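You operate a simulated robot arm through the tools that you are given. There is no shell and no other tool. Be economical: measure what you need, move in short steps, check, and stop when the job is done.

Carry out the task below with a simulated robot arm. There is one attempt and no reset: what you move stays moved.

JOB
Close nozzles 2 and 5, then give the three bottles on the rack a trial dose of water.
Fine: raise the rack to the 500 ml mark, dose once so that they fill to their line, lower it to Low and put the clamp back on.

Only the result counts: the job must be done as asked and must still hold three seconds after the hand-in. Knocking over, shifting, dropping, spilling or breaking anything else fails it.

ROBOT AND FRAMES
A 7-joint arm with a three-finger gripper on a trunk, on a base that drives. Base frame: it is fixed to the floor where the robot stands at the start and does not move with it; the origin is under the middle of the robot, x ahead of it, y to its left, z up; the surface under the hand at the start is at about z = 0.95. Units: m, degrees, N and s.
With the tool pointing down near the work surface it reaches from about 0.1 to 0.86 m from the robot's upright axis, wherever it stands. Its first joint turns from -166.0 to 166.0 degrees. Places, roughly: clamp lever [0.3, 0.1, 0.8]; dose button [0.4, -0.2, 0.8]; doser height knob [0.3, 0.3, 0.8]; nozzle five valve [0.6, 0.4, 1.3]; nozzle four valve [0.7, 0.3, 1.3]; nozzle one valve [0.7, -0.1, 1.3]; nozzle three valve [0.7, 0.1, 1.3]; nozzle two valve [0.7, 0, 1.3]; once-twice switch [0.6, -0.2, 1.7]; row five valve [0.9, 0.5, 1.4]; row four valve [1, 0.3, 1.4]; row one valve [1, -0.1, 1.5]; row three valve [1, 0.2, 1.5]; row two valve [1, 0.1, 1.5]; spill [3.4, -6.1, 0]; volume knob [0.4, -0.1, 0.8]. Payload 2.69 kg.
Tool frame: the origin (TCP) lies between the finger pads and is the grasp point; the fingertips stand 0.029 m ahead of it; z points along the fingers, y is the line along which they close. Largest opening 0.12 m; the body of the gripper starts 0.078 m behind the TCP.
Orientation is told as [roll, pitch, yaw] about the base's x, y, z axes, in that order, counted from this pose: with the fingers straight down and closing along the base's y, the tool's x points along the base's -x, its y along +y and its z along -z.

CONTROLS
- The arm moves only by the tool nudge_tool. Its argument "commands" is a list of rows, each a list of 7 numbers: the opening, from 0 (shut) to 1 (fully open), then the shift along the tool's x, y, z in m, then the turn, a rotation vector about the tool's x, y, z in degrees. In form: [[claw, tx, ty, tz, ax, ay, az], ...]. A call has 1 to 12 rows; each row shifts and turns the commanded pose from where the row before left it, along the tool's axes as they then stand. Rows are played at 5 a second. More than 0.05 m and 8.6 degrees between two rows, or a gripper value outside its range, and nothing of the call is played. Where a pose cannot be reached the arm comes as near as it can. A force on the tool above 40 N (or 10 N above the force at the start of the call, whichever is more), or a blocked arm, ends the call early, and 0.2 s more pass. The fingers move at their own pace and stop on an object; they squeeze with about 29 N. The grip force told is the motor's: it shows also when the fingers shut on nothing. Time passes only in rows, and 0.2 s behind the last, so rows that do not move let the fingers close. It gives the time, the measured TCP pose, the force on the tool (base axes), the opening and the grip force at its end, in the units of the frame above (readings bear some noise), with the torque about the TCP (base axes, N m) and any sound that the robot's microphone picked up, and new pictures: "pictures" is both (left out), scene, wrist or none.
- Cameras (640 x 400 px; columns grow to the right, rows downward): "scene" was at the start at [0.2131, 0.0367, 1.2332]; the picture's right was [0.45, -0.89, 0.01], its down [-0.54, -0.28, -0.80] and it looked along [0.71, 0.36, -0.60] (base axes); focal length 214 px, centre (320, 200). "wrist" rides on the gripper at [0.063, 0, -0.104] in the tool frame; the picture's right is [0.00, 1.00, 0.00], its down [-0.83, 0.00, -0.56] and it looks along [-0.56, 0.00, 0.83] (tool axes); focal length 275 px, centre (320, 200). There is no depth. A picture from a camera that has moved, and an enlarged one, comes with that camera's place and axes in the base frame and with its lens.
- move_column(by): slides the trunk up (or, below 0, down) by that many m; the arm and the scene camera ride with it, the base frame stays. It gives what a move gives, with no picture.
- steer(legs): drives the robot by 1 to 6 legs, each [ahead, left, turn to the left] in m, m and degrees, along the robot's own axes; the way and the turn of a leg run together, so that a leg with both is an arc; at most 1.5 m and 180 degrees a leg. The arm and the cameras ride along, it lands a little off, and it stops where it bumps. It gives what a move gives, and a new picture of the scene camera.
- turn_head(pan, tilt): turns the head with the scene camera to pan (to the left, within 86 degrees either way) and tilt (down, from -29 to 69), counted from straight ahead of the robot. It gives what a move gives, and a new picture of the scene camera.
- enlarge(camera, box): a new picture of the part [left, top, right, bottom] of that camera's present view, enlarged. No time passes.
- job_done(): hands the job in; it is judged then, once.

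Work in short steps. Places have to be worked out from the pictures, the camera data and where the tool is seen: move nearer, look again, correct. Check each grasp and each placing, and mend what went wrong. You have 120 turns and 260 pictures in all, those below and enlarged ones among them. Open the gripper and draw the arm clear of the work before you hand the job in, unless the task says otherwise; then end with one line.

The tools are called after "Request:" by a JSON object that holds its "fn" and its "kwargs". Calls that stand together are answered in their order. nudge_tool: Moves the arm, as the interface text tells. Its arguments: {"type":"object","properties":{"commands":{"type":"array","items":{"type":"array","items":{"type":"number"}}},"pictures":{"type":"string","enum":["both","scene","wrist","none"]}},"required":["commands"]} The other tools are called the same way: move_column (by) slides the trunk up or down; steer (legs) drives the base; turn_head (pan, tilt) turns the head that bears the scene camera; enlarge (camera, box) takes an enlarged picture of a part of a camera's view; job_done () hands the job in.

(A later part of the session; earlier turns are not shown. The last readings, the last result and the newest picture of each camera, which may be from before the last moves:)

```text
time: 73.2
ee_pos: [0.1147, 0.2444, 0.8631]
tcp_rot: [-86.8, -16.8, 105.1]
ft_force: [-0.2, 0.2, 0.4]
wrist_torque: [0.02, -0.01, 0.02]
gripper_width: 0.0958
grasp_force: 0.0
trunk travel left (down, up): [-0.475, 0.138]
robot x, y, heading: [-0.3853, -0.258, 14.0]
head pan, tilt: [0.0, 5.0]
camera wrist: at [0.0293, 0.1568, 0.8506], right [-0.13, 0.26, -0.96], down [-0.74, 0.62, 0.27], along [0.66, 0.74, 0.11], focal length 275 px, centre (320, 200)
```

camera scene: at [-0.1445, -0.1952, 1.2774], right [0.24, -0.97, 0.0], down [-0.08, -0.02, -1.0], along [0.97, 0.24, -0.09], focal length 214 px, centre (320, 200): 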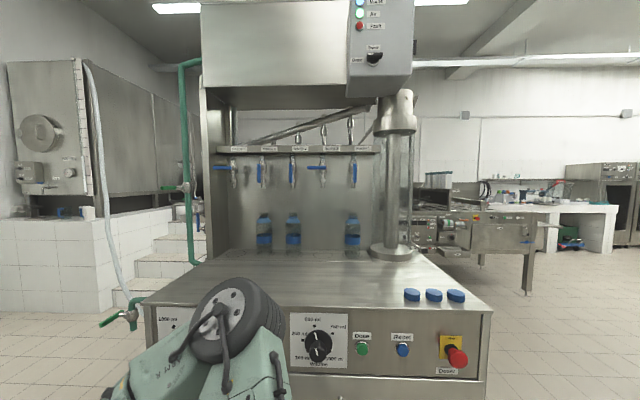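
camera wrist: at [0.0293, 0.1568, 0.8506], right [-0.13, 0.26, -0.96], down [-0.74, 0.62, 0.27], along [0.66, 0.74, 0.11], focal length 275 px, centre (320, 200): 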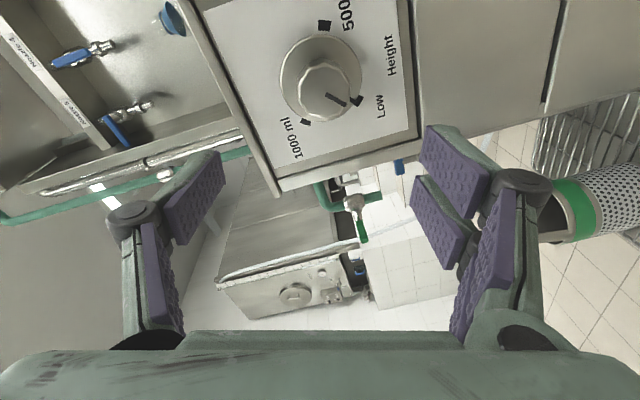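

The knob axis is at about lateral 0.209, height 0.848, its face at F≈0.32. I level and align the tool, lower it 15 mm, and drive in 0.1 m.

Request:
{"fn": "nudge_tool", "kwargs": {"commands": [[0.8, 0.0044, 0.0143, 0, 3.8, 1.0, 0], [0.8, 0, 0, 0, 0, 0, 0]], "pictures": "none"}}

Request:
{"fn": "steer", "kwargs": {"legs": [[0.09, 0, 0]]}}

Request:
{"fn": "nudge_tool", "kwargs": {"commands": [[0.8, 0, 0, 0, 0, 0, 0]], "pictures": "wrist"}}

```text
time: 73.8
ee_pos: [0.124, 0.2527, 0.8433]
tcp_rot: [-90.2, -16.7, 104.0]
ft_force: [0.4, -0.3, 1.1]
wrist_torque: [0.01, -0.01, 0.03]
gripper_width: 0.0961
grasp_force: 0.0
out of reach, approached as far as the arm can: row 1
trunk travel left (down, up): [-0.475, 0.138]
robot x, y, heading: [-0.3781, -0.255, 13.7]
head pan, tilt: [0.0, 5.0]
```

```text
time: 75.0
ee_pos: [0.2115, 0.2726, 0.843]
tcp_rot: [-90.1, -16.6, 104.1]
ft_force: [0.0, 0.1, -0.5]
wrist_torque: [0.02, -0.01, 0.0]
gripper_width: 0.0961
grasp_force: 0.0
trunk travel left (down, up): [-0.475, 0.138]
robot x, y, heading: [-0.2973, -0.234, 13.8]
head pan, tilt: [0.0, 5.0]
camera scene: at [-0.0576, -0.1737, 1.2773], right [0.24, -0.97, 0.0], down [-0.08, -0.02, -1.0], along [0.97, 0.24, -0.09], focal length 214 px, centre (320, 200)
```

scene: 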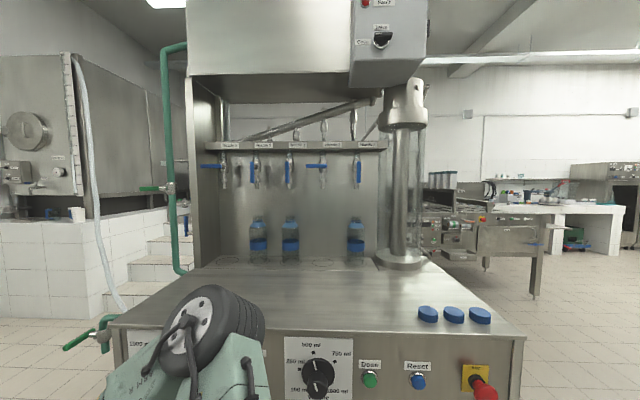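

```text
time: 75.3
ee_pos: [0.2114, 0.2736, 0.8442]
tcp_rot: [-90.2, -16.7, 104.0]
ft_force: [-0.3, -0.5, 0.4]
wrist_torque: [0.01, -0.03, 0.01]
gripper_width: 0.0961
grasp_force: 0.1
trunk travel left (down, up): [-0.475, 0.138]
robot x, y, heading: [-0.2962, -0.236, 14.1]
head pan, tilt: [0.0, 5.0]
camera wrist: at [0.1242, 0.1894, 0.8249], right [-0.07, 0.28, -0.96], down [-0.73, 0.64, 0.23], along [0.68, 0.72, 0.16], focal length 275 px, centre (320, 200)
```

wrist: 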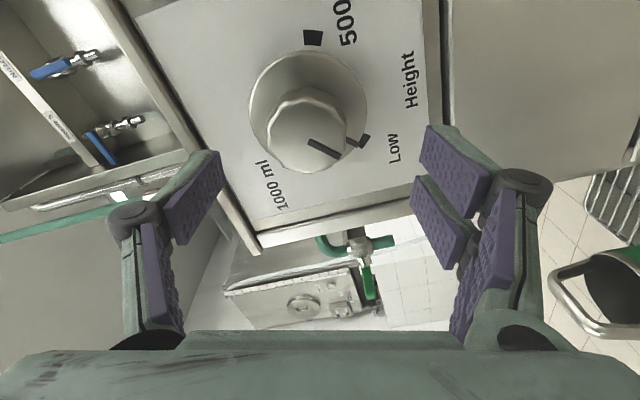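

Small correction (8 mm right, 5 mm up), then 45 mm forward around the knob, checking before closing.

Request:
{"fn": "nudge_tool", "kwargs": {"commands": [[0.8, 0.0061, -0.0071, 0, 0, 0, 0], [0.8, 0, 0, 0.023, 0, 0, 0], [0.8, 0, 0, 0.023, 0, 0, 0], [0.8, 0, 0, 0, 0, 0, 0]], "pictures": "wrist"}}

```text
time: 76.3
ee_pos: [0.2611, 0.2809, 0.8478]
tcp_rot: [-90.3, -16.7, 104.0]
ft_force: [0.2, -0.4, 0.8]
wrist_torque: [0.01, 0.01, -0.05]
gripper_width: 0.0959
grasp_force: 0.2
out of reach, approached as far as the arm can: row 1
trunk travel left (down, up): [-0.475, 0.138]
robot x, y, heading: [-0.2961, -0.2312, 14.2]
head pan, tilt: [0.0, 5.0]
camera wrist: at [0.175, 0.1956, 0.829], right [-0.07, 0.28, -0.96], down [-0.73, 0.64, 0.23], along [0.68, 0.72, 0.16], focal length 275 px, centre (320, 200)
```

wrist: 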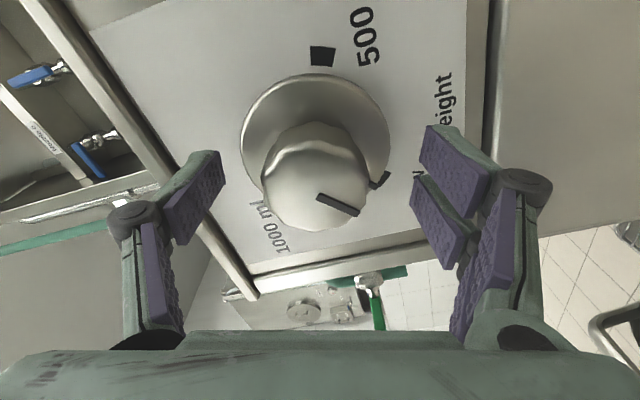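

The knob is centred between the fingers. I close the grip, then test a small clockwise turn.

Request:
{"fn": "nudge_tool", "kwargs": {"commands": [[0, 0, 0, 0, 0, 0, 0], [0, 0, 0, 0, 0, 0, 0], [0, 0, 0, 0, 0, 0, 0], [0, 0, 0, 0, 0, 0, 0], [0, 0, 0, 0, 0, 0, 0], [0, 0, 0, 0, 0, 0, 0], [0, 0, 0, 0, 0, 0, 8], [0, 0, 0, 0, 0, 0, 8], [0, 0, 0, 0, 0, 0, 0]], "pictures": "wrist"}}

```text
time: 78.3
ee_pos: [0.2616, 0.2786, 0.8502]
tcp_rot: [-90.5, -33.0, 104.3]
ft_force: [8.9, 2.6, 21.6]
wrist_torque: [0.23, -1.07, 0.22]
gripper_width: 0.0464
grasp_force: 44.8
trunk travel left (down, up): [-0.475, 0.138]
robot x, y, heading: [-0.2934, -0.2317, 13.8]
head pan, tilt: [0.0, 5.0]
camera wrist: at [0.1728, 0.2021, 0.8146], right [-0.12, 0.53, -0.84], down [-0.71, 0.54, 0.45], along [0.69, 0.65, 0.31], focal length 275 px, centre (320, 200)
```

wrist: 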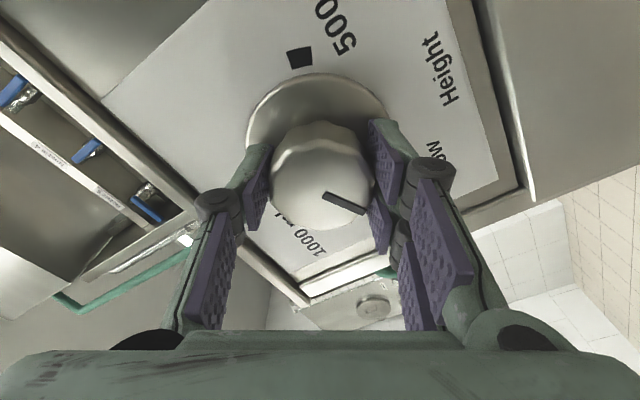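

The knob turns clockwise with the gripper. I ease 3 mm up to relieve the side force and turn further.

Request:
{"fn": "nudge_tool", "kwargs": {"commands": [[0, -0.0016, -0.0025, 0, 0, 0, 0], [0, 0, 0, 0, 0, 0, 8], [0, 0, 0, 0, 0, 0, 8], [0, 0, 0, 0, 0, 0, 8], [0, 0, 0, 0, 0, 0, 8], [0, 0, 0, 0, 0, 0, 0]], "pictures": "both"}}

```text
time: 79.8
ee_pos: [0.2601, 0.2786, 0.8484]
tcp_rot: [-90.2, -64.8, 104.0]
ft_force: [11.3, 3.2, 3.1]
wrist_torque: [0.15, -0.81, -0.99]
gripper_width: 0.0467
grasp_force: 45.4
trunk travel left (down, up): [-0.475, 0.138]
robot x, y, heading: [-0.2958, -0.2369, 14.2]
head pan, tilt: [0.0, 5.0]
camera scene: at [-0.0575, -0.1738, 1.2772], right [0.24, -0.97, 0.0], down [-0.08, -0.02, -1.0], along [0.97, 0.24, -0.09], focal length 214 px, centre (320, 200)
camera wrist: at [0.1659, 0.2274, 0.7921], right [-0.22, 0.88, -0.43], down [-0.63, 0.21, 0.75], along [0.75, 0.43, 0.5], focal length 275 px, centre (320, 200)
```

scene: 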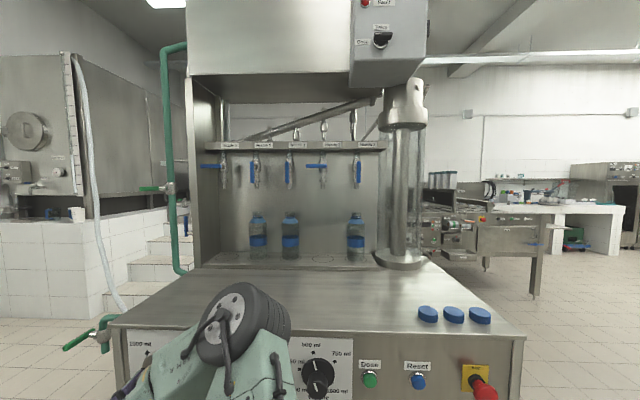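
wrist: 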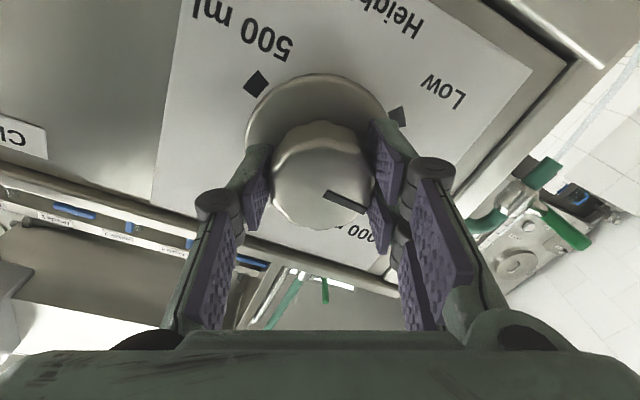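

The rack is rising (bottles slightly higher). I keep turning clockwise.

Request:
{"fn": "nudge_tool", "kwargs": {"commands": [[0, 0, 0, 0, 0, 0, 8], [0, 0, 0, 0, 0, 0, 8], [0, 0, 0, 0, 0, 0, 8], [0, 0, 0, 0, 0, 0, 8], [0, 0, 0, 0, 0, 0, 8], [0, 0, 0, 0, 0, 0, 8], [0, 0, 0, 0, 0, 0, 8], [0, 0, 0, 0, 0, 0, 0]], "pictures": "both"}}

```text
time: 81.5
ee_pos: [0.2596, 0.2799, 0.8485]
tcp_rot: [90.0, -59.2, -76.0]
ft_force: [-1.0, -6.6, -8.0]
wrist_torque: [-0.1, 0.26, -1.1]
gripper_width: 0.0467
grasp_force: 44.9
trunk travel left (down, up): [-0.475, 0.138]
robot x, y, heading: [-0.2977, -0.2321, 14.2]
head pan, tilt: [0.0, 5.0]
camera scene: at [-0.0574, -0.1737, 1.2772], right [0.24, -0.97, 0.0], down [-0.09, -0.02, -1.0], along [0.97, 0.24, -0.09], focal length 214 px, centre (320, 200)
camera wrist: at [0.1513, 0.2854, 0.7945], right [-0.21, 0.84, 0.51], down [-0.44, -0.54, 0.72], along [0.87, -0.07, 0.48], focal length 275 px, centre (320, 200)
```

scene: 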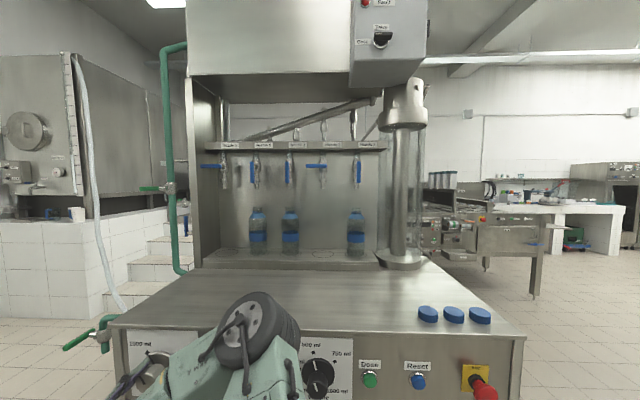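
wrist: 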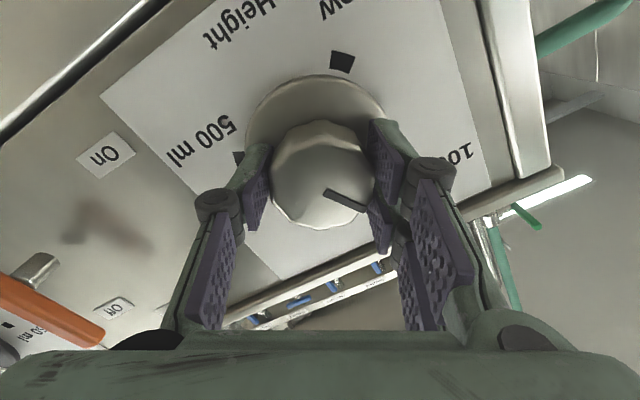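

Turned about 104°. I continue 40° more.

Request:
{"fn": "nudge_tool", "kwargs": {"commands": [[0, 0, 0, 0, 0, 0, 8], [0, 0, 0, 0, 0, 0, 8], [0, 0, 0, 0, 0, 0, 8], [0, 0, 0, 0, 0, 0, 8], [0, 0, 0, 0, 0, 0, 8], [0, 0, 0, 0, 0, 0, 0]], "pictures": "both"}}

```text
time: 83.0
ee_pos: [0.2607, 0.2804, 0.8492]
tcp_rot: [90.1, -19.3, -76.0]
ft_force: [-0.2, 1.3, -9.4]
wrist_torque: [-0.05, 0.21, -0.25]
gripper_width: 0.0462
grasp_force: 44.8
trunk travel left (down, up): [-0.475, 0.138]
robot x, y, heading: [-0.2976, -0.2344, 14.1]
head pan, tilt: [0.0, 5.0]
camera scene: at [-0.0572, -0.173, 1.2772], right [0.24, -0.97, 0.0], down [-0.09, -0.02, -1.0], along [0.97, 0.24, -0.09], focal length 214 px, centre (320, 200)
camera wrist: at [0.1448, 0.3123, 0.8281], right [-0.08, 0.32, 0.94], down [-0.35, -0.9, 0.28], along [0.93, -0.31, 0.19], focal length 275 px, centre (320, 200)
```

scene: 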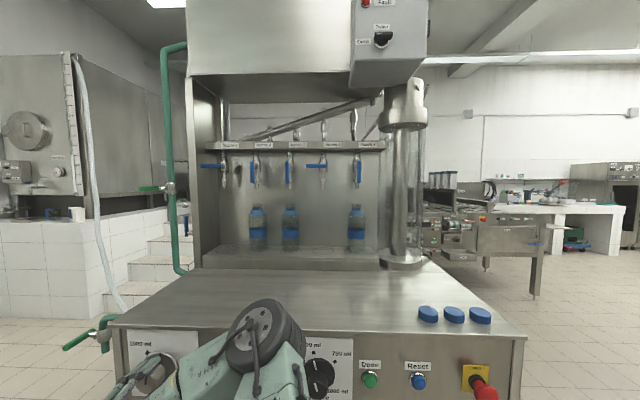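
wrist: 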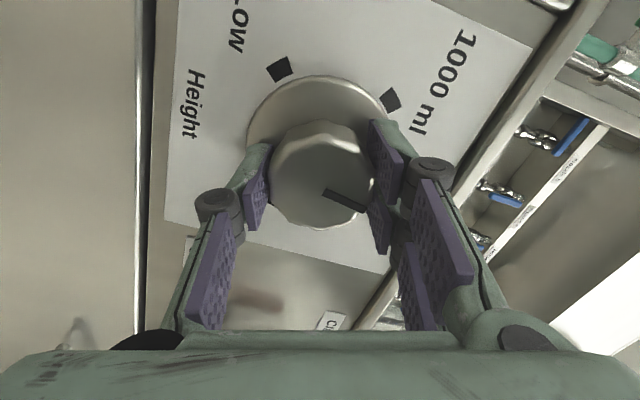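

No trouble so far (144°). I go another 40°.

Request:
{"fn": "nudge_tool", "kwargs": {"commands": [[0, 0, 0, 0, 0, 0, 8], [0, 0, 0, 0, 0, 0, 8], [0, 0, 0, 0, 0, 0, 8], [0, 0, 0, 0, 0, 0, 8], [0, 0, 0, 0, 0, 0, 8], [0, 0, 0, 0, 0, 0, 0]], "pictures": "both"}}

```text
time: 84.3
ee_pos: [0.2609, 0.281, 0.8507]
tcp_rot: [90.2, 20.9, -75.9]
ft_force: [4.0, 11.0, -0.6]
wrist_torque: [0.13, -0.57, 0.55]
gripper_width: 0.0462
grasp_force: 45.5
trunk travel left (down, up): [-0.475, 0.138]
robot x, y, heading: [-0.2947, -0.2355, 13.9]
head pan, tilt: [0.0, 5.0]
camera scene: at [-0.0575, -0.1729, 1.2773], right [0.24, -0.97, 0.0], down [-0.08, -0.02, -1.0], along [0.97, 0.24, -0.09], focal length 214 px, centre (320, 200)
camera wrist: at [0.1452, 0.3119, 0.8715], right [0.08, -0.34, 0.94], down [-0.35, -0.89, -0.29], along [0.93, -0.3, -0.19], focal length 275 px, centre (320, 200)
```

scene: 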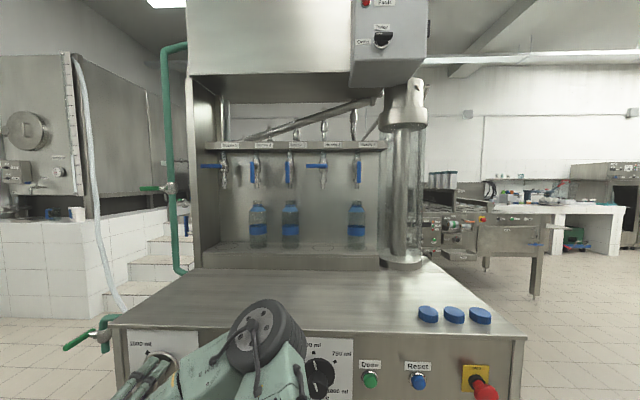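
wrist: 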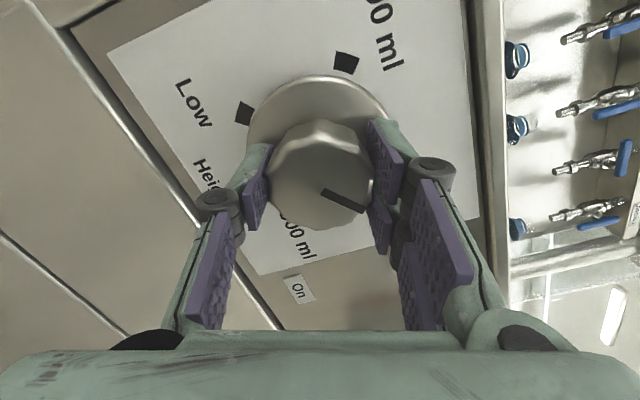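

184° turned, still fine. I continue 40° more, to about 224°.

Request:
{"fn": "nudge_tool", "kwargs": {"commands": [[0, 0, 0, 0, 0, 0, 8], [0, 0, 0, 0, 0, 0, 8], [0, 0, 0, 0, 0, 0, 8], [0, 0, 0, 0, 0, 0, 8], [0, 0, 0, 0, 0, 0, 8], [0, 0, 0, 0, 0, 0, 0]], "pictures": "both"}}

```text
time: 85.8
ee_pos: [0.2598, 0.2795, 0.8507]
tcp_rot: [90.4, 61.0, -75.6]
ft_force: [3.7, 16.4, 6.7]
wrist_torque: [0.24, -1.22, -0.24]
gripper_width: 0.0466
grasp_force: 44.9
trunk travel left (down, up): [-0.475, 0.138]
robot x, y, heading: [-0.2999, -0.239, 13.8]
head pan, tilt: [0.0, 5.0]
camera scene: at [-0.0581, -0.1732, 1.2775], right [0.24, -0.97, 0.0], down [-0.08, -0.02, -1.0], along [0.97, 0.24, -0.09], focal length 214 px, centre (320, 200)
camera wrist: at [0.1517, 0.2846, 0.9043], right [0.21, -0.85, 0.49], down [-0.44, -0.53, -0.73], along [0.87, -0.06, -0.48], focal length 275 px, centre (320, 200)
```

scene: 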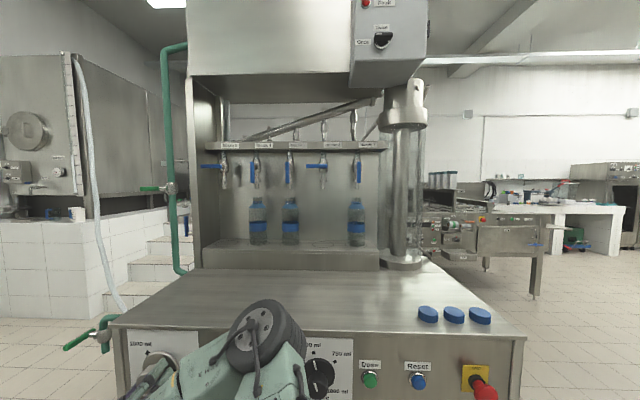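
wrist: 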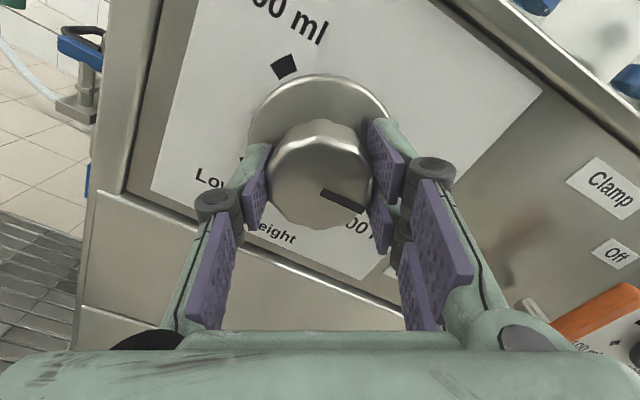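

The pointer is 16° short of the 500 ml mark (mark at 240° from Low). I turn the last two steps.

Request:
{"fn": "nudge_tool", "kwargs": {"commands": [[0, 0, 0, 0, 0, 0, 8], [0, 0, 0, 0, 0, 0, 7.7], [0, 0, 0, 0, 0, 0, 0]], "pictures": "wrist"}}

```text
time: 86.5
ee_pos: [0.26, 0.2791, 0.8498]
tcp_rot: [90.7, 76.5, -75.4]
ft_force: [2.9, 16.2, 7.3]
wrist_torque: [0.26, -1.04, -0.73]
gripper_width: 0.0464
grasp_force: 45.0
trunk travel left (down, up): [-0.475, 0.138]
robot x, y, heading: [-0.2964, -0.2356, 14.1]
head pan, tilt: [0.0, 5.0]
camera wrist: at [0.1556, 0.269, 0.9107], right [0.23, -0.94, 0.24], down [-0.49, -0.33, -0.81], along [0.84, 0.07, -0.54], focal length 275 px, centre (320, 200)
```

wrist: 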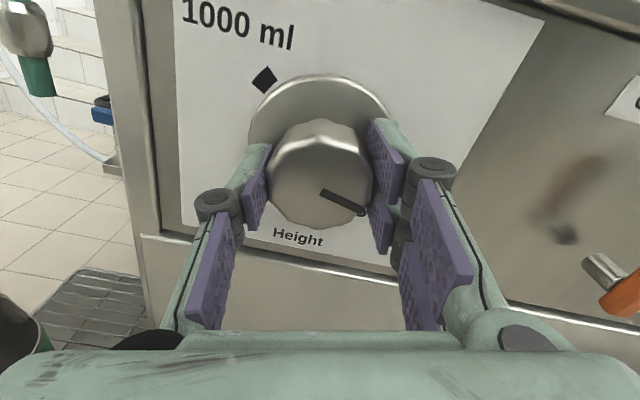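

I open the fingers and back off to check the pointer against the mark.

Request:
{"fn": "nudge_tool", "kwargs": {"commands": [[0.7, 0, 0, 0, 0, 0, 0], [0.7, 0, 0, 0, 0, 0, 0], [0.7, 0, 0, 0, 0, 0, 0], [0.7, 0, 0, 0, 0, 0, 0], [0.7, 0, 0, -0.03, 0, 0, 0], [0.7, 0, 0, -0.03, 0, 0, 0], [0.7, 0, 0, 0, 0, 0, 0]], "pictures": "wrist"}}

Request:
{"fn": "enlarge", "kwargs": {"camera": "wrist", "box": [220, 40, 440, 200]}}

```text
time: 88.2
ee_pos: [0.2115, 0.2711, 0.8458]
tcp_rot: [89.9, 76.4, -76.0]
ft_force: [-0.2, -0.4, -0.4]
wrist_torque: [-0.02, 0.0, 0.03]
gripper_width: 0.0839
grasp_force: 0.0
out of reach, approached as far as the arm can: row 6
trunk travel left (down, up): [-0.475, 0.138]
robot x, y, heading: [-0.2941, -0.2355, 14.0]
head pan, tilt: [0.0, 5.0]
camera wrist: at [0.1064, 0.2615, 0.9072], right [0.24, -0.94, 0.24], down [-0.49, -0.33, -0.81], along [0.84, 0.07, -0.54], focal length 275 px, centre (320, 200)
```

wrist: 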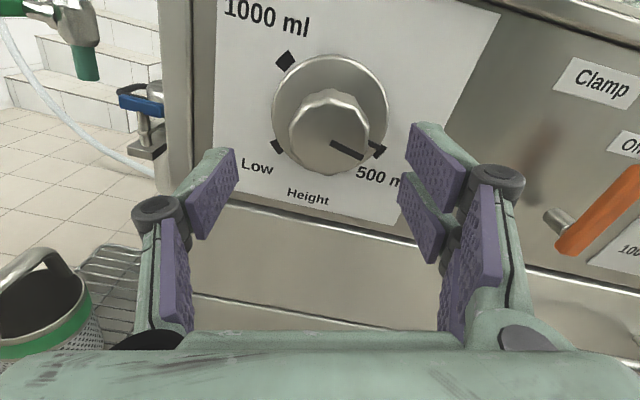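

```text
2.50 times, centred on (330, 120) of wrist
camera zoom: at [0.1064, 0.2615, 0.9072], right [0.24, -0.94, 0.24], down [-0.49, -0.33, -0.81], along [0.84, 0.07, -0.54], focal length 688 px, centre (295, 400)
```

zoom: 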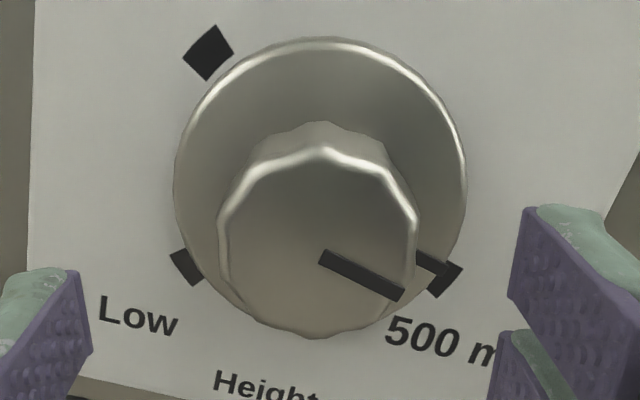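

The pointer sits on the 500 ml mark within about 4°, slightly short. I regrasp and nudge it by 4°.

Request:
{"fn": "nudge_tool", "kwargs": {"commands": [[0.7, 0, 0, 0.025, 0, 0, 0], [0.7, 0, 0, 0.024, 0, 0, 0], [0.7, 0, 0, 0, 0, 0, 0], [0, 0, 0, 0, 0, 0, 0], [0, 0, 0, 0, 0, 0, 0], [0, 0, 0, 0, 0, 0, 0], [0, 0, 0, 0, 0, 0, 0], [0, 0, 0, 0, 0, 0, 0], [0, 0, 0, 0, 0, 0, 4.5], [0, 0, 0, 0, 0, 0, 0], [0, 0, 0, 0, 0, 0, 0]], "pictures": "none"}}

Request:
{"fn": "nudge_tool", "kwargs": {"commands": [[0.7, 0, 0, 0, 0, 0, 0], [0.7, 0, 0, 0, 0, 0, 0], [0.7, 0, 0, 0, 0, 0, 0], [0.7, 0, 0, 0, 0, 0, 0], [0.7, 0, 0, -0.03, 0, 0, 0], [0.7, 0, 0, -0.03, 0, 0, 0], [0.7, 0, 0, 0, 0, 0, 0]], "pictures": "both"}}

Request:
{"fn": "enlarge", "kwargs": {"camera": "wrist", "box": [220, 40, 440, 200]}}

Request:
{"fn": "enlarge", "kwargs": {"camera": "scene", "box": [200, 130, 400, 270]}}

```text
time: 90.5
ee_pos: [0.2616, 0.2804, 0.8484]
tcp_rot: [92.4, 81.0, -74.3]
ft_force: [3.9, -38.7, 4.4]
wrist_torque: [0.18, -0.36, -1.08]
gripper_width: 0.047
grasp_force: 45.7
trunk travel left (down, up): [-0.475, 0.138]
robot x, y, heading: [-0.2959, -0.2363, 13.6]
head pan, tilt: [0.0, 5.0]
```

```text
time: 92.2
ee_pos: [0.21, 0.2739, 0.8434]
tcp_rot: [90.2, 80.9, -75.8]
ft_force: [-0.5, -0.5, -0.2]
wrist_torque: [0.01, -0.01, -0.04]
gripper_width: 0.084
grasp_force: 0.1
out of reach, approached as far as the arm can: row 6
trunk travel left (down, up): [-0.475, 0.138]
robot x, y, heading: [-0.2975, -0.234, 14.1]
head pan, tilt: [0.0, 5.0]
camera scene: at [-0.0579, -0.1738, 1.2774], right [0.24, -0.97, 0.0], down [-0.08, -0.02, -1.0], along [0.97, 0.24, -0.09], focal length 214 px, centre (320, 200)
camera wrist: at [0.1047, 0.2587, 0.9045], right [0.24, -0.96, 0.16], down [-0.51, -0.27, -0.82], along [0.83, 0.11, -0.55], focal length 275 px, centre (320, 200)
```

scene: 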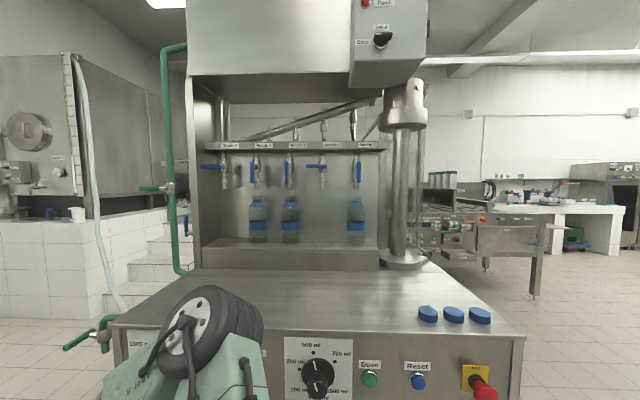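
wrist: 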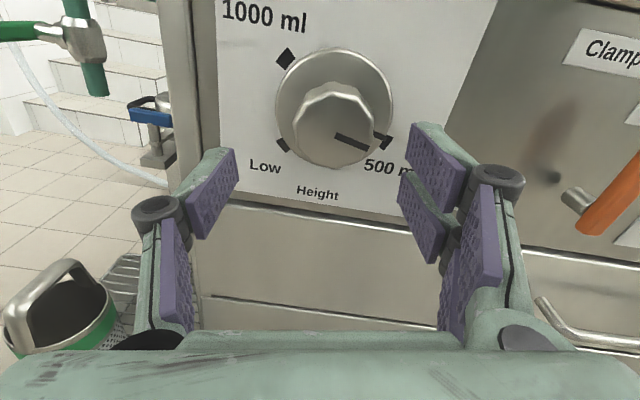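

```text
2.50 times, centred on (330, 120) of wrist
camera zoom: at [0.1047, 0.2587, 0.9045], right [0.24, -0.96, 0.16], down [-0.51, -0.27, -0.82], along [0.83, 0.11, -0.55], focal length 688 px, centre (295, 400)
```

zoom: 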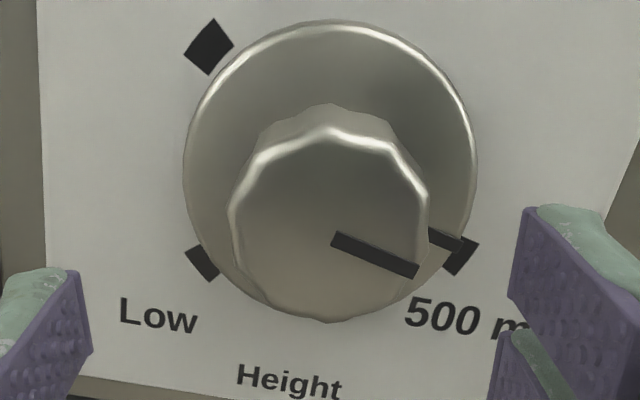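

```text
2.86 times, centred on (300, 200) of scene
camera zoom: at [-0.0579, -0.1738, 1.2774], right [0.24, -0.97, 0.0], down [-0.08, -0.02, -1.0], along [0.97, 0.24, -0.09], focal length 613 px, centre (377, 200)
```

zoom: 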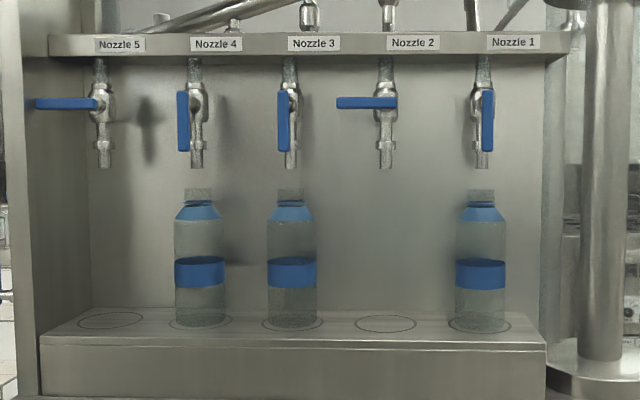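

The knob is at its stop on the 500 ml mark, rack raised, bottles standing under their nozzles. Next I close the gripper, back off and drive right to the Dose button.

Request:
{"fn": "steer", "kwargs": {"legs": [[-0.12, 0, 0], [0, -0.484, 0]]}}

Request:
{"fn": "nudge_tool", "kwargs": {"commands": [[0, 0, 0, 0, 0, 0, 0], [0, 0, 0, 0, 0, 0, 0], [0, 0, 0, 0, 0, 0, 0], [0, 0, 0, 0, 0, 0, 0], [0, 0, 0, 0, 0, 0, 0], [0, 0, 0, 0, 0, 0, 0]], "pictures": "wrist"}}

```text
time: 97.3
ee_pos: [0.2074, -0.2269, 0.8428]
tcp_rot: [90.0, 81.0, -75.9]
ft_force: [0.0, -0.4, -0.2]
wrist_torque: [0.01, 0.0, -0.01]
gripper_width: 0.084
grasp_force: 0.0
trunk travel left (down, up): [-0.475, 0.138]
robot x, y, heading: [-0.2948, -0.7348, 14.1]
head pan, tilt: [0.0, 5.0]
camera scene: at [-0.059, -0.6741, 1.2774], right [0.24, -0.97, 0.0], down [-0.08, -0.02, -1.0], along [0.97, 0.24, -0.09], focal length 214 px, centre (320, 200)
```

scene: 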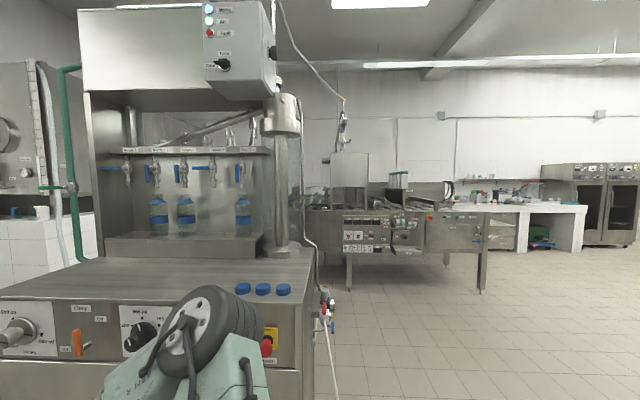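

```text
time: 98.7
ee_pos: [0.2091, -0.226, 0.8425]
tcp_rot: [90.1, 80.9, -75.9]
ft_force: [0.2, 0.0, 0.1]
wrist_torque: [0.0, -0.04, 0.0]
gripper_width: 0.0
grasp_force: 20.0
trunk travel left (down, up): [-0.475, 0.138]
robot x, y, heading: [-0.2938, -0.7314, 13.9]
head pan, tilt: [0.0, 5.0]
camera wrist: at [0.1038, -0.2415, 0.9045], right [0.24, -0.96, 0.16], down [-0.51, -0.27, -0.82], along [0.83, 0.11, -0.55], focal length 275 px, centre (320, 200)
```

wrist: 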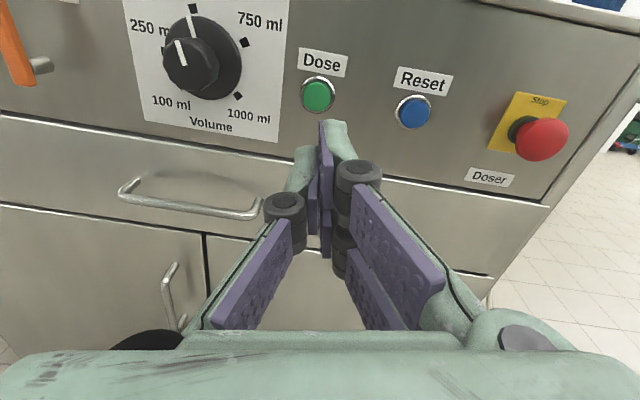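

The Dose button lies straight ahead at about z 0.833. I drive 0.12 m closer with a small correction.

Request:
{"fn": "steer", "kwargs": {"legs": [[0.12, 0, 0]]}}

Request:
{"fn": "nudge_tool", "kwargs": {"commands": [[0, -0.0084, -0.0044, 0, 0, 0, 0], [0, 0, 0, 0, 0, 0, 0]], "pictures": "wrist"}}

```text
time: 99.9
ee_pos: [0.3252, -0.1987, 0.8429]
tcp_rot: [89.9, 81.0, -75.9]
ft_force: [0.3, -0.6, -0.3]
wrist_torque: [-0.01, 0.0, 0.03]
gripper_width: 0.0001
grasp_force: 28.3
trunk travel left (down, up): [-0.475, 0.138]
robot x, y, heading: [-0.1829, -0.7072, 14.0]
head pan, tilt: [0.0, 5.0]
camera scene: at [0.0576, -0.6455, 1.2773], right [0.24, -0.97, 0.0], down [-0.08, -0.02, -1.0], along [0.97, 0.24, -0.09], focal length 214 px, centre (320, 200)
```

scene: 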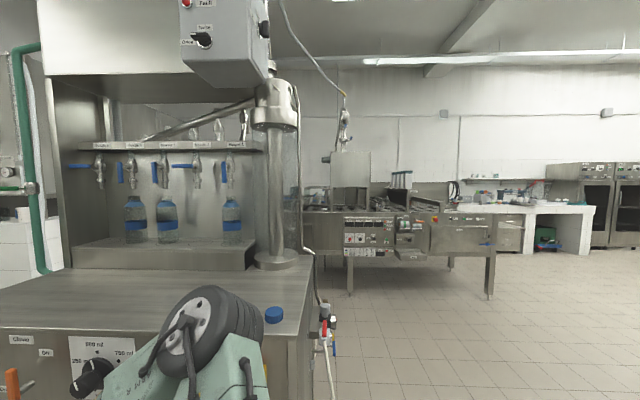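

```text
time: 100.5
ee_pos: [0.3234, -0.1955, 0.833]
tcp_rot: [90.1, 80.9, -75.9]
ft_force: [-0.4, 0.0, 0.6]
wrist_torque: [-0.02, 0.02, 0.02]
gripper_width: 0.0001
grasp_force: 28.6
trunk travel left (down, up): [-0.475, 0.138]
robot x, y, heading: [-0.181, -0.707, 13.8]
head pan, tilt: [0.0, 5.0]
camera wrist: at [0.2197, -0.2102, 0.8951], right [0.24, -0.96, 0.16], down [-0.51, -0.27, -0.82], along [0.83, 0.11, -0.55], focal length 275 px, centre (320, 200)
```

wrist: 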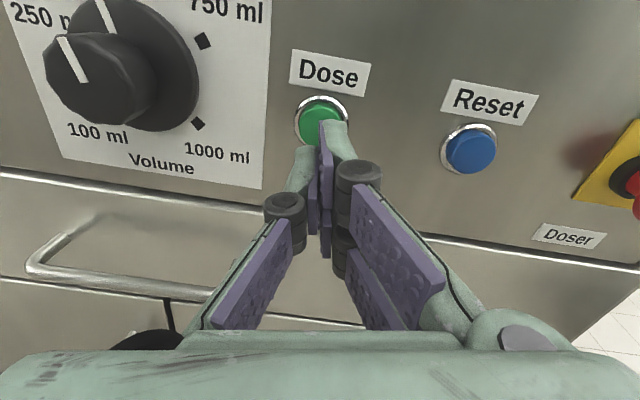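

Aligned laterally; I rise 4 mm and advance in small steps to press the button, listening for a sound.

Request:
{"fn": "nudge_tool", "kwargs": {"commands": [[0, 0.004, 0, 0.015, 0, 0, 0], [0, 0, 0, 0.012, 0, 0, 0], [0, 0, 0, 0.006, 0, 0, 0], [0, 0, 0, 0.004, 0, 0, 0], [0, 0, 0, 0.004, 0, 0, 0]], "pictures": "wrist"}}

```text
time: 101.7
ee_pos: [0.3638, -0.1845, 0.8389]
tcp_rot: [90.1, 80.9, -75.9]
ft_force: [1.2, 0.6, 0.0]
wrist_torque: [-0.01, 0.0, 0.01]
gripper_width: 0.0001
grasp_force: 28.2
trunk travel left (down, up): [-0.475, 0.138]
robot x, y, heading: [-0.1804, -0.7089, 14.2]
head pan, tilt: [0.0, 5.0]
camera wrist: at [0.2604, -0.2001, 0.9001], right [0.24, -0.96, 0.16], down [-0.51, -0.26, -0.82], along [0.83, 0.11, -0.55], focal length 275 px, centre (320, 200)
```

wrist: 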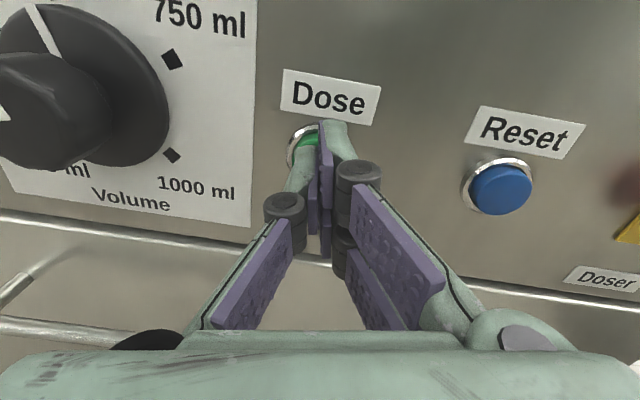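

Almost touching. I press on in 3 mm steps.

Request:
{"fn": "nudge_tool", "kwargs": {"commands": [[0, 0, 0, 0.003, 0, 0, 0], [0, 0, 0, 0.003, 0, 0, 0], [0, 0, 0, 0.003, 0, 0, 0]], "pictures": "none"}}

```text
time: 102.5
ee_pos: [0.3709, -0.1823, 0.8383]
tcp_rot: [90.0, 80.9, -76.0]
ft_force: [-12.5, -8.5, 1.0]
wrist_torque: [-0.02, 0.05, -0.21]
gripper_width: 0.0
grasp_force: 28.9
trunk travel left (down, up): [-0.475, 0.138]
robot x, y, heading: [-0.1811, -0.7054, 13.9]
head pan, tilt: [0.0, 5.0]
heard: click
```

I heard the click: the dose is triggered. I retract and watch the bottles.

Request:
{"fn": "nudge_tool", "kwargs": {"commands": [[0, 0, 0, -0.02, 0, 0, 0], [0, 0, 0, -0.03, 0, 0, 0], [0, 0, 0, 0, 0, 0, 0]], "pictures": "scene"}}

Request:
{"fn": "enlarge", "kwargs": {"camera": "scene", "box": [60, 120, 280, 270]}}

```text
time: 103.3
ee_pos: [0.3234, -0.195, 0.8385]
tcp_rot: [90.2, 80.9, -75.8]
ft_force: [0.1, 0.5, 0.5]
wrist_torque: [-0.02, 0.01, 0.0]
gripper_width: 0.0003
grasp_force: 28.7
trunk travel left (down, up): [-0.475, 0.138]
robot x, y, heading: [-0.183, -0.703, 13.8]
head pan, tilt: [0.0, 5.0]
camera scene: at [0.0573, -0.6456, 1.2774], right [0.24, -0.97, 0.0], down [-0.08, -0.02, -1.0], along [0.97, 0.24, -0.09], focal length 214 px, centre (320, 200)
```

scene: 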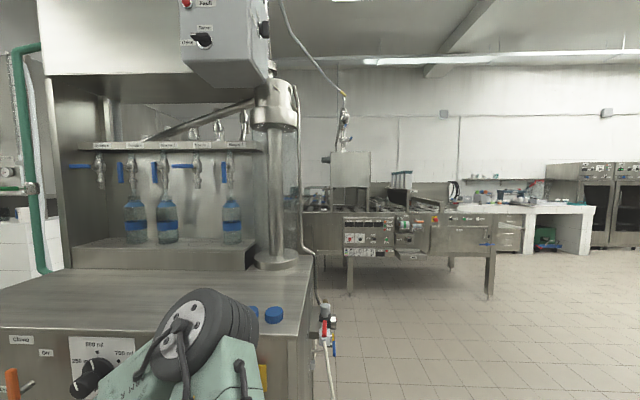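

```text
2.67 times, centred on (170, 195) of scene
camera zoom: at [0.0573, -0.6456, 1.2774], right [0.24, -0.97, 0.0], down [-0.08, -0.02, -1.0], along [0.97, 0.24, -0.09], focal length 572 px, centre (720, 213)
```

zoom: 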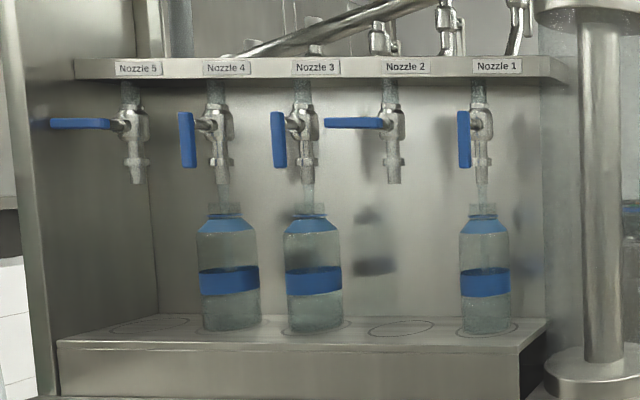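

Water is running into bottles 4, 3 and 1 only. I wait a few seconds for the dose to finish.

Request:
{"fn": "nudge_tool", "kwargs": {"commands": [[0, 0, 0, 0, 0, 0, 0], [0, 0, 0, 0, 0, 0, 0], [0, 0, 0, 0, 0, 0, 0], [0, 0, 0, 0, 0, 0, 0], [0, 0, 0, 0, 0, 0, 0], [0, 0, 0, 0, 0, 0, 0], [0, 0, 0, 0, 0, 0, 0], [0, 0, 0, 0, 0, 0, 0], [0, 0, 0, 0, 0, 0, 0], [0, 0, 0, 0, 0, 0, 0], [0, 0, 0, 0, 0, 0, 0], [0, 0, 0, 0, 0, 0, 0]], "pictures": "none"}}

Request:
{"fn": "nudge_tool", "kwargs": {"commands": [[0, 0, 0, 0, 0, 0, 0], [0, 0, 0, 0, 0, 0, 0], [0, 0, 0, 0, 0, 0, 0], [0, 0, 0, 0, 0, 0, 0], [0, 0, 0, 0, 0, 0, 0], [0, 0, 0, 0, 0, 0, 0], [0, 0, 0, 0, 0, 0, 0], [0, 0, 0, 0, 0, 0, 0], [0, 0, 0, 0, 0, 0, 0], [0, 0, 0, 0, 0, 0, 0], [0, 0, 0, 0, 0, 0, 0], [0, 0, 0, 0, 0, 0, 0]], "pictures": "none"}}

Request:
{"fn": "enlarge", "kwargs": {"camera": "scene", "box": [60, 120, 280, 270]}}

```text
time: 105.9
ee_pos: [0.3221, -0.1952, 0.8383]
tcp_rot: [90.1, 80.9, -75.9]
ft_force: [0.3, 1.4, -0.4]
wrist_torque: [-0.01, 0.0, 0.0]
gripper_width: 0.0002
grasp_force: 28.4
trunk travel left (down, up): [-0.475, 0.138]
robot x, y, heading: [-0.1827, -0.7056, 14.0]
head pan, tilt: [0.0, 5.0]
```

```text
time: 108.5
ee_pos: [0.3234, -0.193, 0.8375]
tcp_rot: [90.1, 80.9, -75.9]
ft_force: [0.1, -0.3, 0.5]
wrist_torque: [-0.01, 0.02, -0.03]
gripper_width: 0.0001
grasp_force: 28.9
trunk travel left (down, up): [-0.475, 0.138]
robot x, y, heading: [-0.1788, -0.7091, 13.8]
head pan, tilt: [0.0, 5.0]
```

```text
2.67 times, centred on (170, 195) of scene
camera zoom: at [0.0574, -0.6456, 1.2774], right [0.24, -0.97, 0.0], down [-0.08, -0.02, -1.0], along [0.97, 0.24, -0.09], focal length 572 px, centre (720, 213)
```

zoom: 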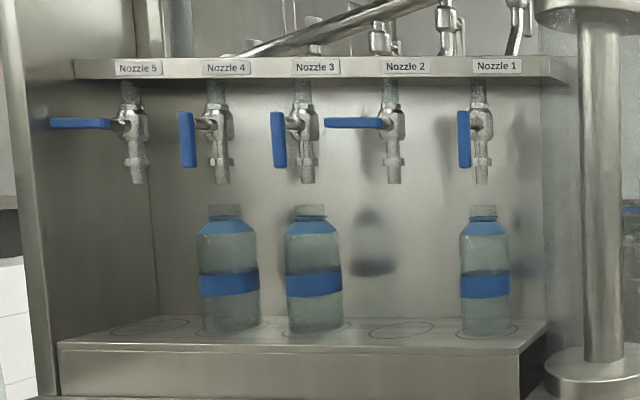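

The flow has stopped. I zoom on bottles to check level.

Request:
{"fn": "enlarge", "kwargs": {"camera": "scene", "box": [120, 190, 200, 250]}}

Request:
{"fn": "enlarge", "kwargs": {"camera": "scene", "box": [200, 180, 264, 260]}}

```text
6.67 times, centred on (160, 220) of scene
camera zoom: at [0.0574, -0.6456, 1.2774], right [0.24, -0.97, 0.0], down [-0.08, -0.02, -1.0], along [0.97, 0.24, -0.09], focal length 1430 px, centre (1387, 67)
```

zoom: 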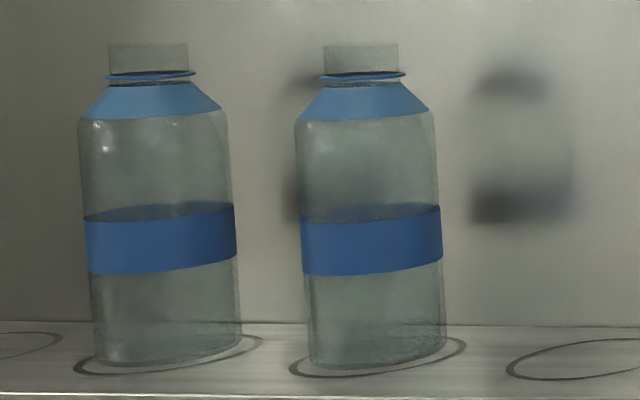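

```text
5.00 times, centred on (232, 220) of scene
camera zoom: at [0.0574, -0.6456, 1.2774], right [0.24, -0.97, 0.0], down [-0.08, -0.02, -1.0], along [0.97, 0.24, -0.09], focal length 1072 px, centre (760, 100)
```

zoom: 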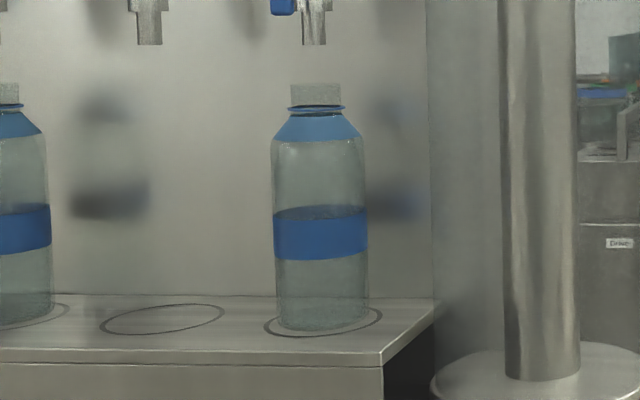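

The three bottles are filled; nothing leaks. Now I back off and return to the height knob, opening the gripper.

Request:
{"fn": "steer", "kwargs": {"legs": [[-0.13, 0, 0], [0, 0.473, 0]]}}

Request:
{"fn": "nudge_tool", "kwargs": {"commands": [[0.75, 0.01, 0, 0, 0, 0, 0], [0.75, 0, 0, 0, 0, 0, 0], [0.75, 0, 0, 0, 0, 0, 0], [0.75, 0, 0, 0, 0, 0, 0], [0.75, 0, 0, 0, 0, 0, 0], [0.75, 0, 0, 0, 0, 0, 0]], "pictures": "wrist"}}

```text
time: 113.7
ee_pos: [0.0757, 0.243, 0.837]
tcp_rot: [90.0, 80.9, -75.5]
ft_force: [0.8, 0.5, -0.3]
wrist_torque: [-0.02, 0.0, 0.01]
gripper_width: 0.0
grasp_force: 28.9
trunk travel left (down, up): [-0.475, 0.138]
robot x, y, heading: [-0.4235, -0.2731, 14.6]
head pan, tilt: [0.0, 5.0]
camera scene: at [-0.1857, -0.2103, 1.2774], right [0.25, -0.97, 0.0], down [-0.08, -0.02, -1.0], along [0.97, 0.25, -0.09], focal length 214 px, centre (320, 200)
```

scene: 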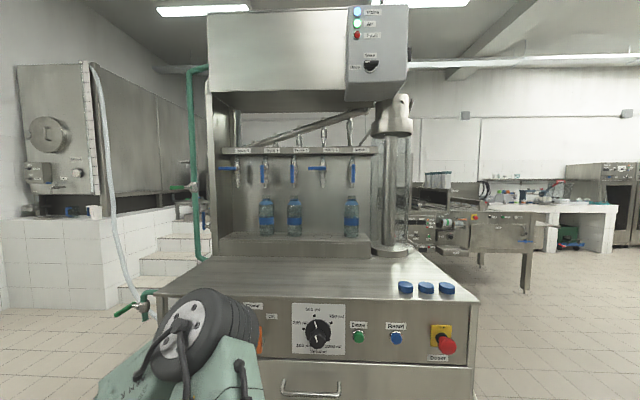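

```text
time: 115.0
ee_pos: [0.0762, 0.2456, 0.8474]
tcp_rot: [90.1, 80.9, -75.5]
ft_force: [-0.3, 0.3, -0.4]
wrist_torque: [0.02, 0.01, -0.02]
gripper_width: 0.09
grasp_force: 0.1
trunk travel left (down, up): [-0.475, 0.138]
robot x, y, heading: [-0.4219, -0.2702, 14.2]
head pan, tilt: [0.0, 5.0]
camera wrist: at [-0.0277, 0.23, 0.9096], right [0.25, -0.96, 0.16], down [-0.5, -0.27, -0.82], along [0.83, 0.12, -0.55], focal length 275 px, centre (320, 200)
```

wrist: 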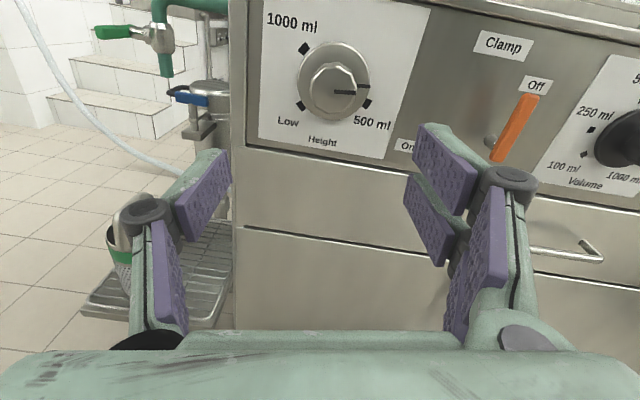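

The knob pointer looks a bit off the 500 mark now; I zoom to see.

Request:
{"fn": "enlarge", "kwargs": {"camera": "wrist", "box": [260, 20, 420, 150]}}

Request:
{"fn": "enlarge", "kwargs": {"camera": "scene", "box": [200, 130, 400, 270]}}

```text
3.08 times, centred on (340, 85) of wrist
camera zoom: at [-0.0277, 0.23, 0.9096], right [0.25, -0.96, 0.16], down [-0.5, -0.27, -0.82], along [0.83, 0.12, -0.55], focal length 847 px, centre (258, 554)
```

zoom: 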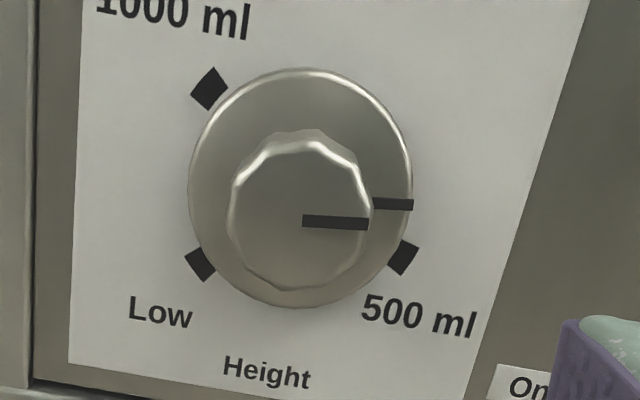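

```text
2.86 times, centred on (300, 200) of scene
camera zoom: at [-0.1857, -0.2104, 1.2774], right [0.25, -0.97, 0.0], down [-0.08, -0.02, -1.0], along [0.97, 0.25, -0.09], focal length 613 px, centre (377, 200)
```

zoom: 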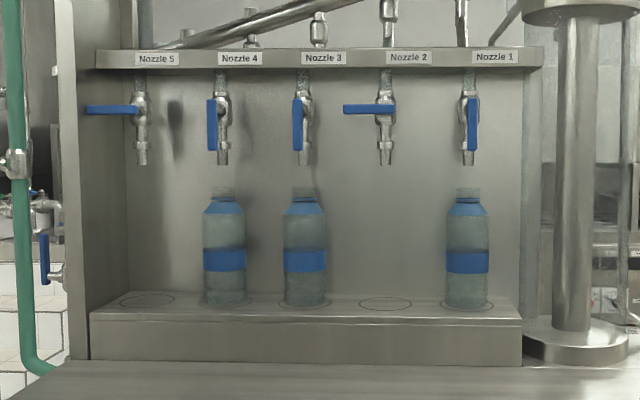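

The rack has been sinking slowly without the clamp, but the dose went in properly, and lowering comes next anyway. I shift 12 mm right and drive in 0.135 m.

Request:
{"fn": "nudge_tool", "kwargs": {"commands": [[0.75, 0, 0.012, 0, 0, 0, 0], [0.75, 0, 0, 0, 0, 0, 0]], "pictures": "none"}}

Request:
{"fn": "steer", "kwargs": {"legs": [[0.135, 0, 0]]}}

Request:
{"fn": "nudge_tool", "kwargs": {"commands": [[0.75, 0, 0, 0, 0, 0, 0]], "pictures": "wrist"}}

```text
time: 115.7
ee_pos: [0.0802, 0.2347, 0.8432]
tcp_rot: [88.9, 80.9, -76.4]
ft_force: [-0.3, -0.3, 0.5]
wrist_torque: [0.02, -0.03, 0.0]
gripper_width: 0.0899
grasp_force: 0.0
out of reach, approached as far as the arm can: row 1
trunk travel left (down, up): [-0.475, 0.138]
robot x, y, heading: [-0.4244, -0.2754, 14.3]
head pan, tilt: [0.0, 5.0]
```

```text
time: 116.9
ee_pos: [0.2085, 0.2674, 0.8413]
tcp_rot: [88.8, 80.9, -76.6]
ft_force: [0.1, 0.3, -0.1]
wrist_torque: [-0.04, 0.01, 0.02]
gripper_width: 0.0896
grasp_force: 0.1
trunk travel left (down, up): [-0.475, 0.138]
robot x, y, heading: [-0.2945, -0.2423, 14.4]
head pan, tilt: [0.0, 5.0]
camera scene: at [-0.0583, -0.1778, 1.2773], right [0.25, -0.97, 0.0], down [-0.08, -0.02, -1.0], along [0.97, 0.25, -0.09], focal length 214 px, centre (320, 200)
```

scene: 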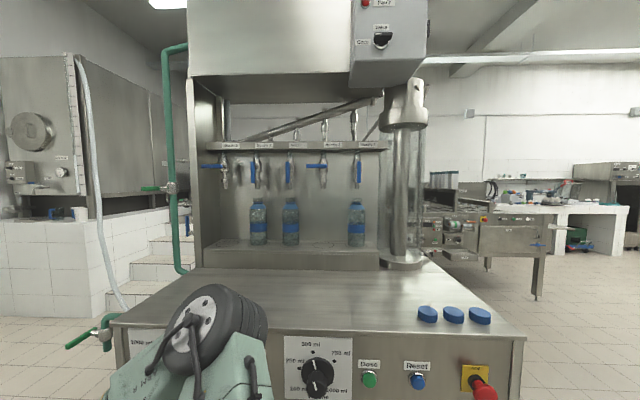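

```text
time: 117.3
ee_pos: [0.2073, 0.2668, 0.8424]
tcp_rot: [88.8, 81.0, -76.5]
ft_force: [-0.2, -0.4, 0.2]
wrist_torque: [-0.02, -0.01, 0.0]
gripper_width: 0.0899
grasp_force: 0.1
trunk travel left (down, up): [-0.475, 0.138]
robot x, y, heading: [-0.2934, -0.2414, 14.3]
head pan, tilt: [0.0, 5.0]
camera wrist: at [0.1038, 0.2509, 0.9045], right [0.25, -0.95, 0.16], down [-0.51, -0.27, -0.82], along [0.83, 0.12, -0.55], focal length 275 px, centre (320, 200)
```

wrist: 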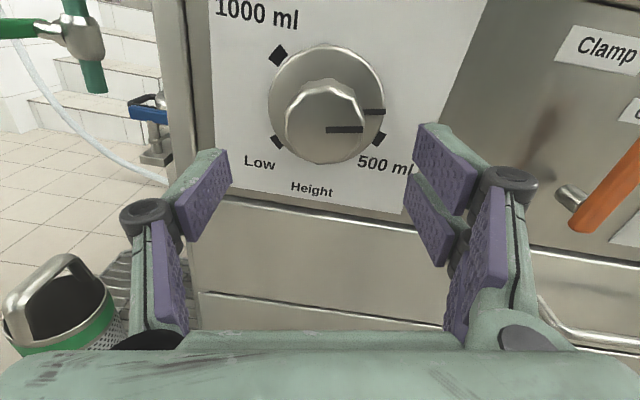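

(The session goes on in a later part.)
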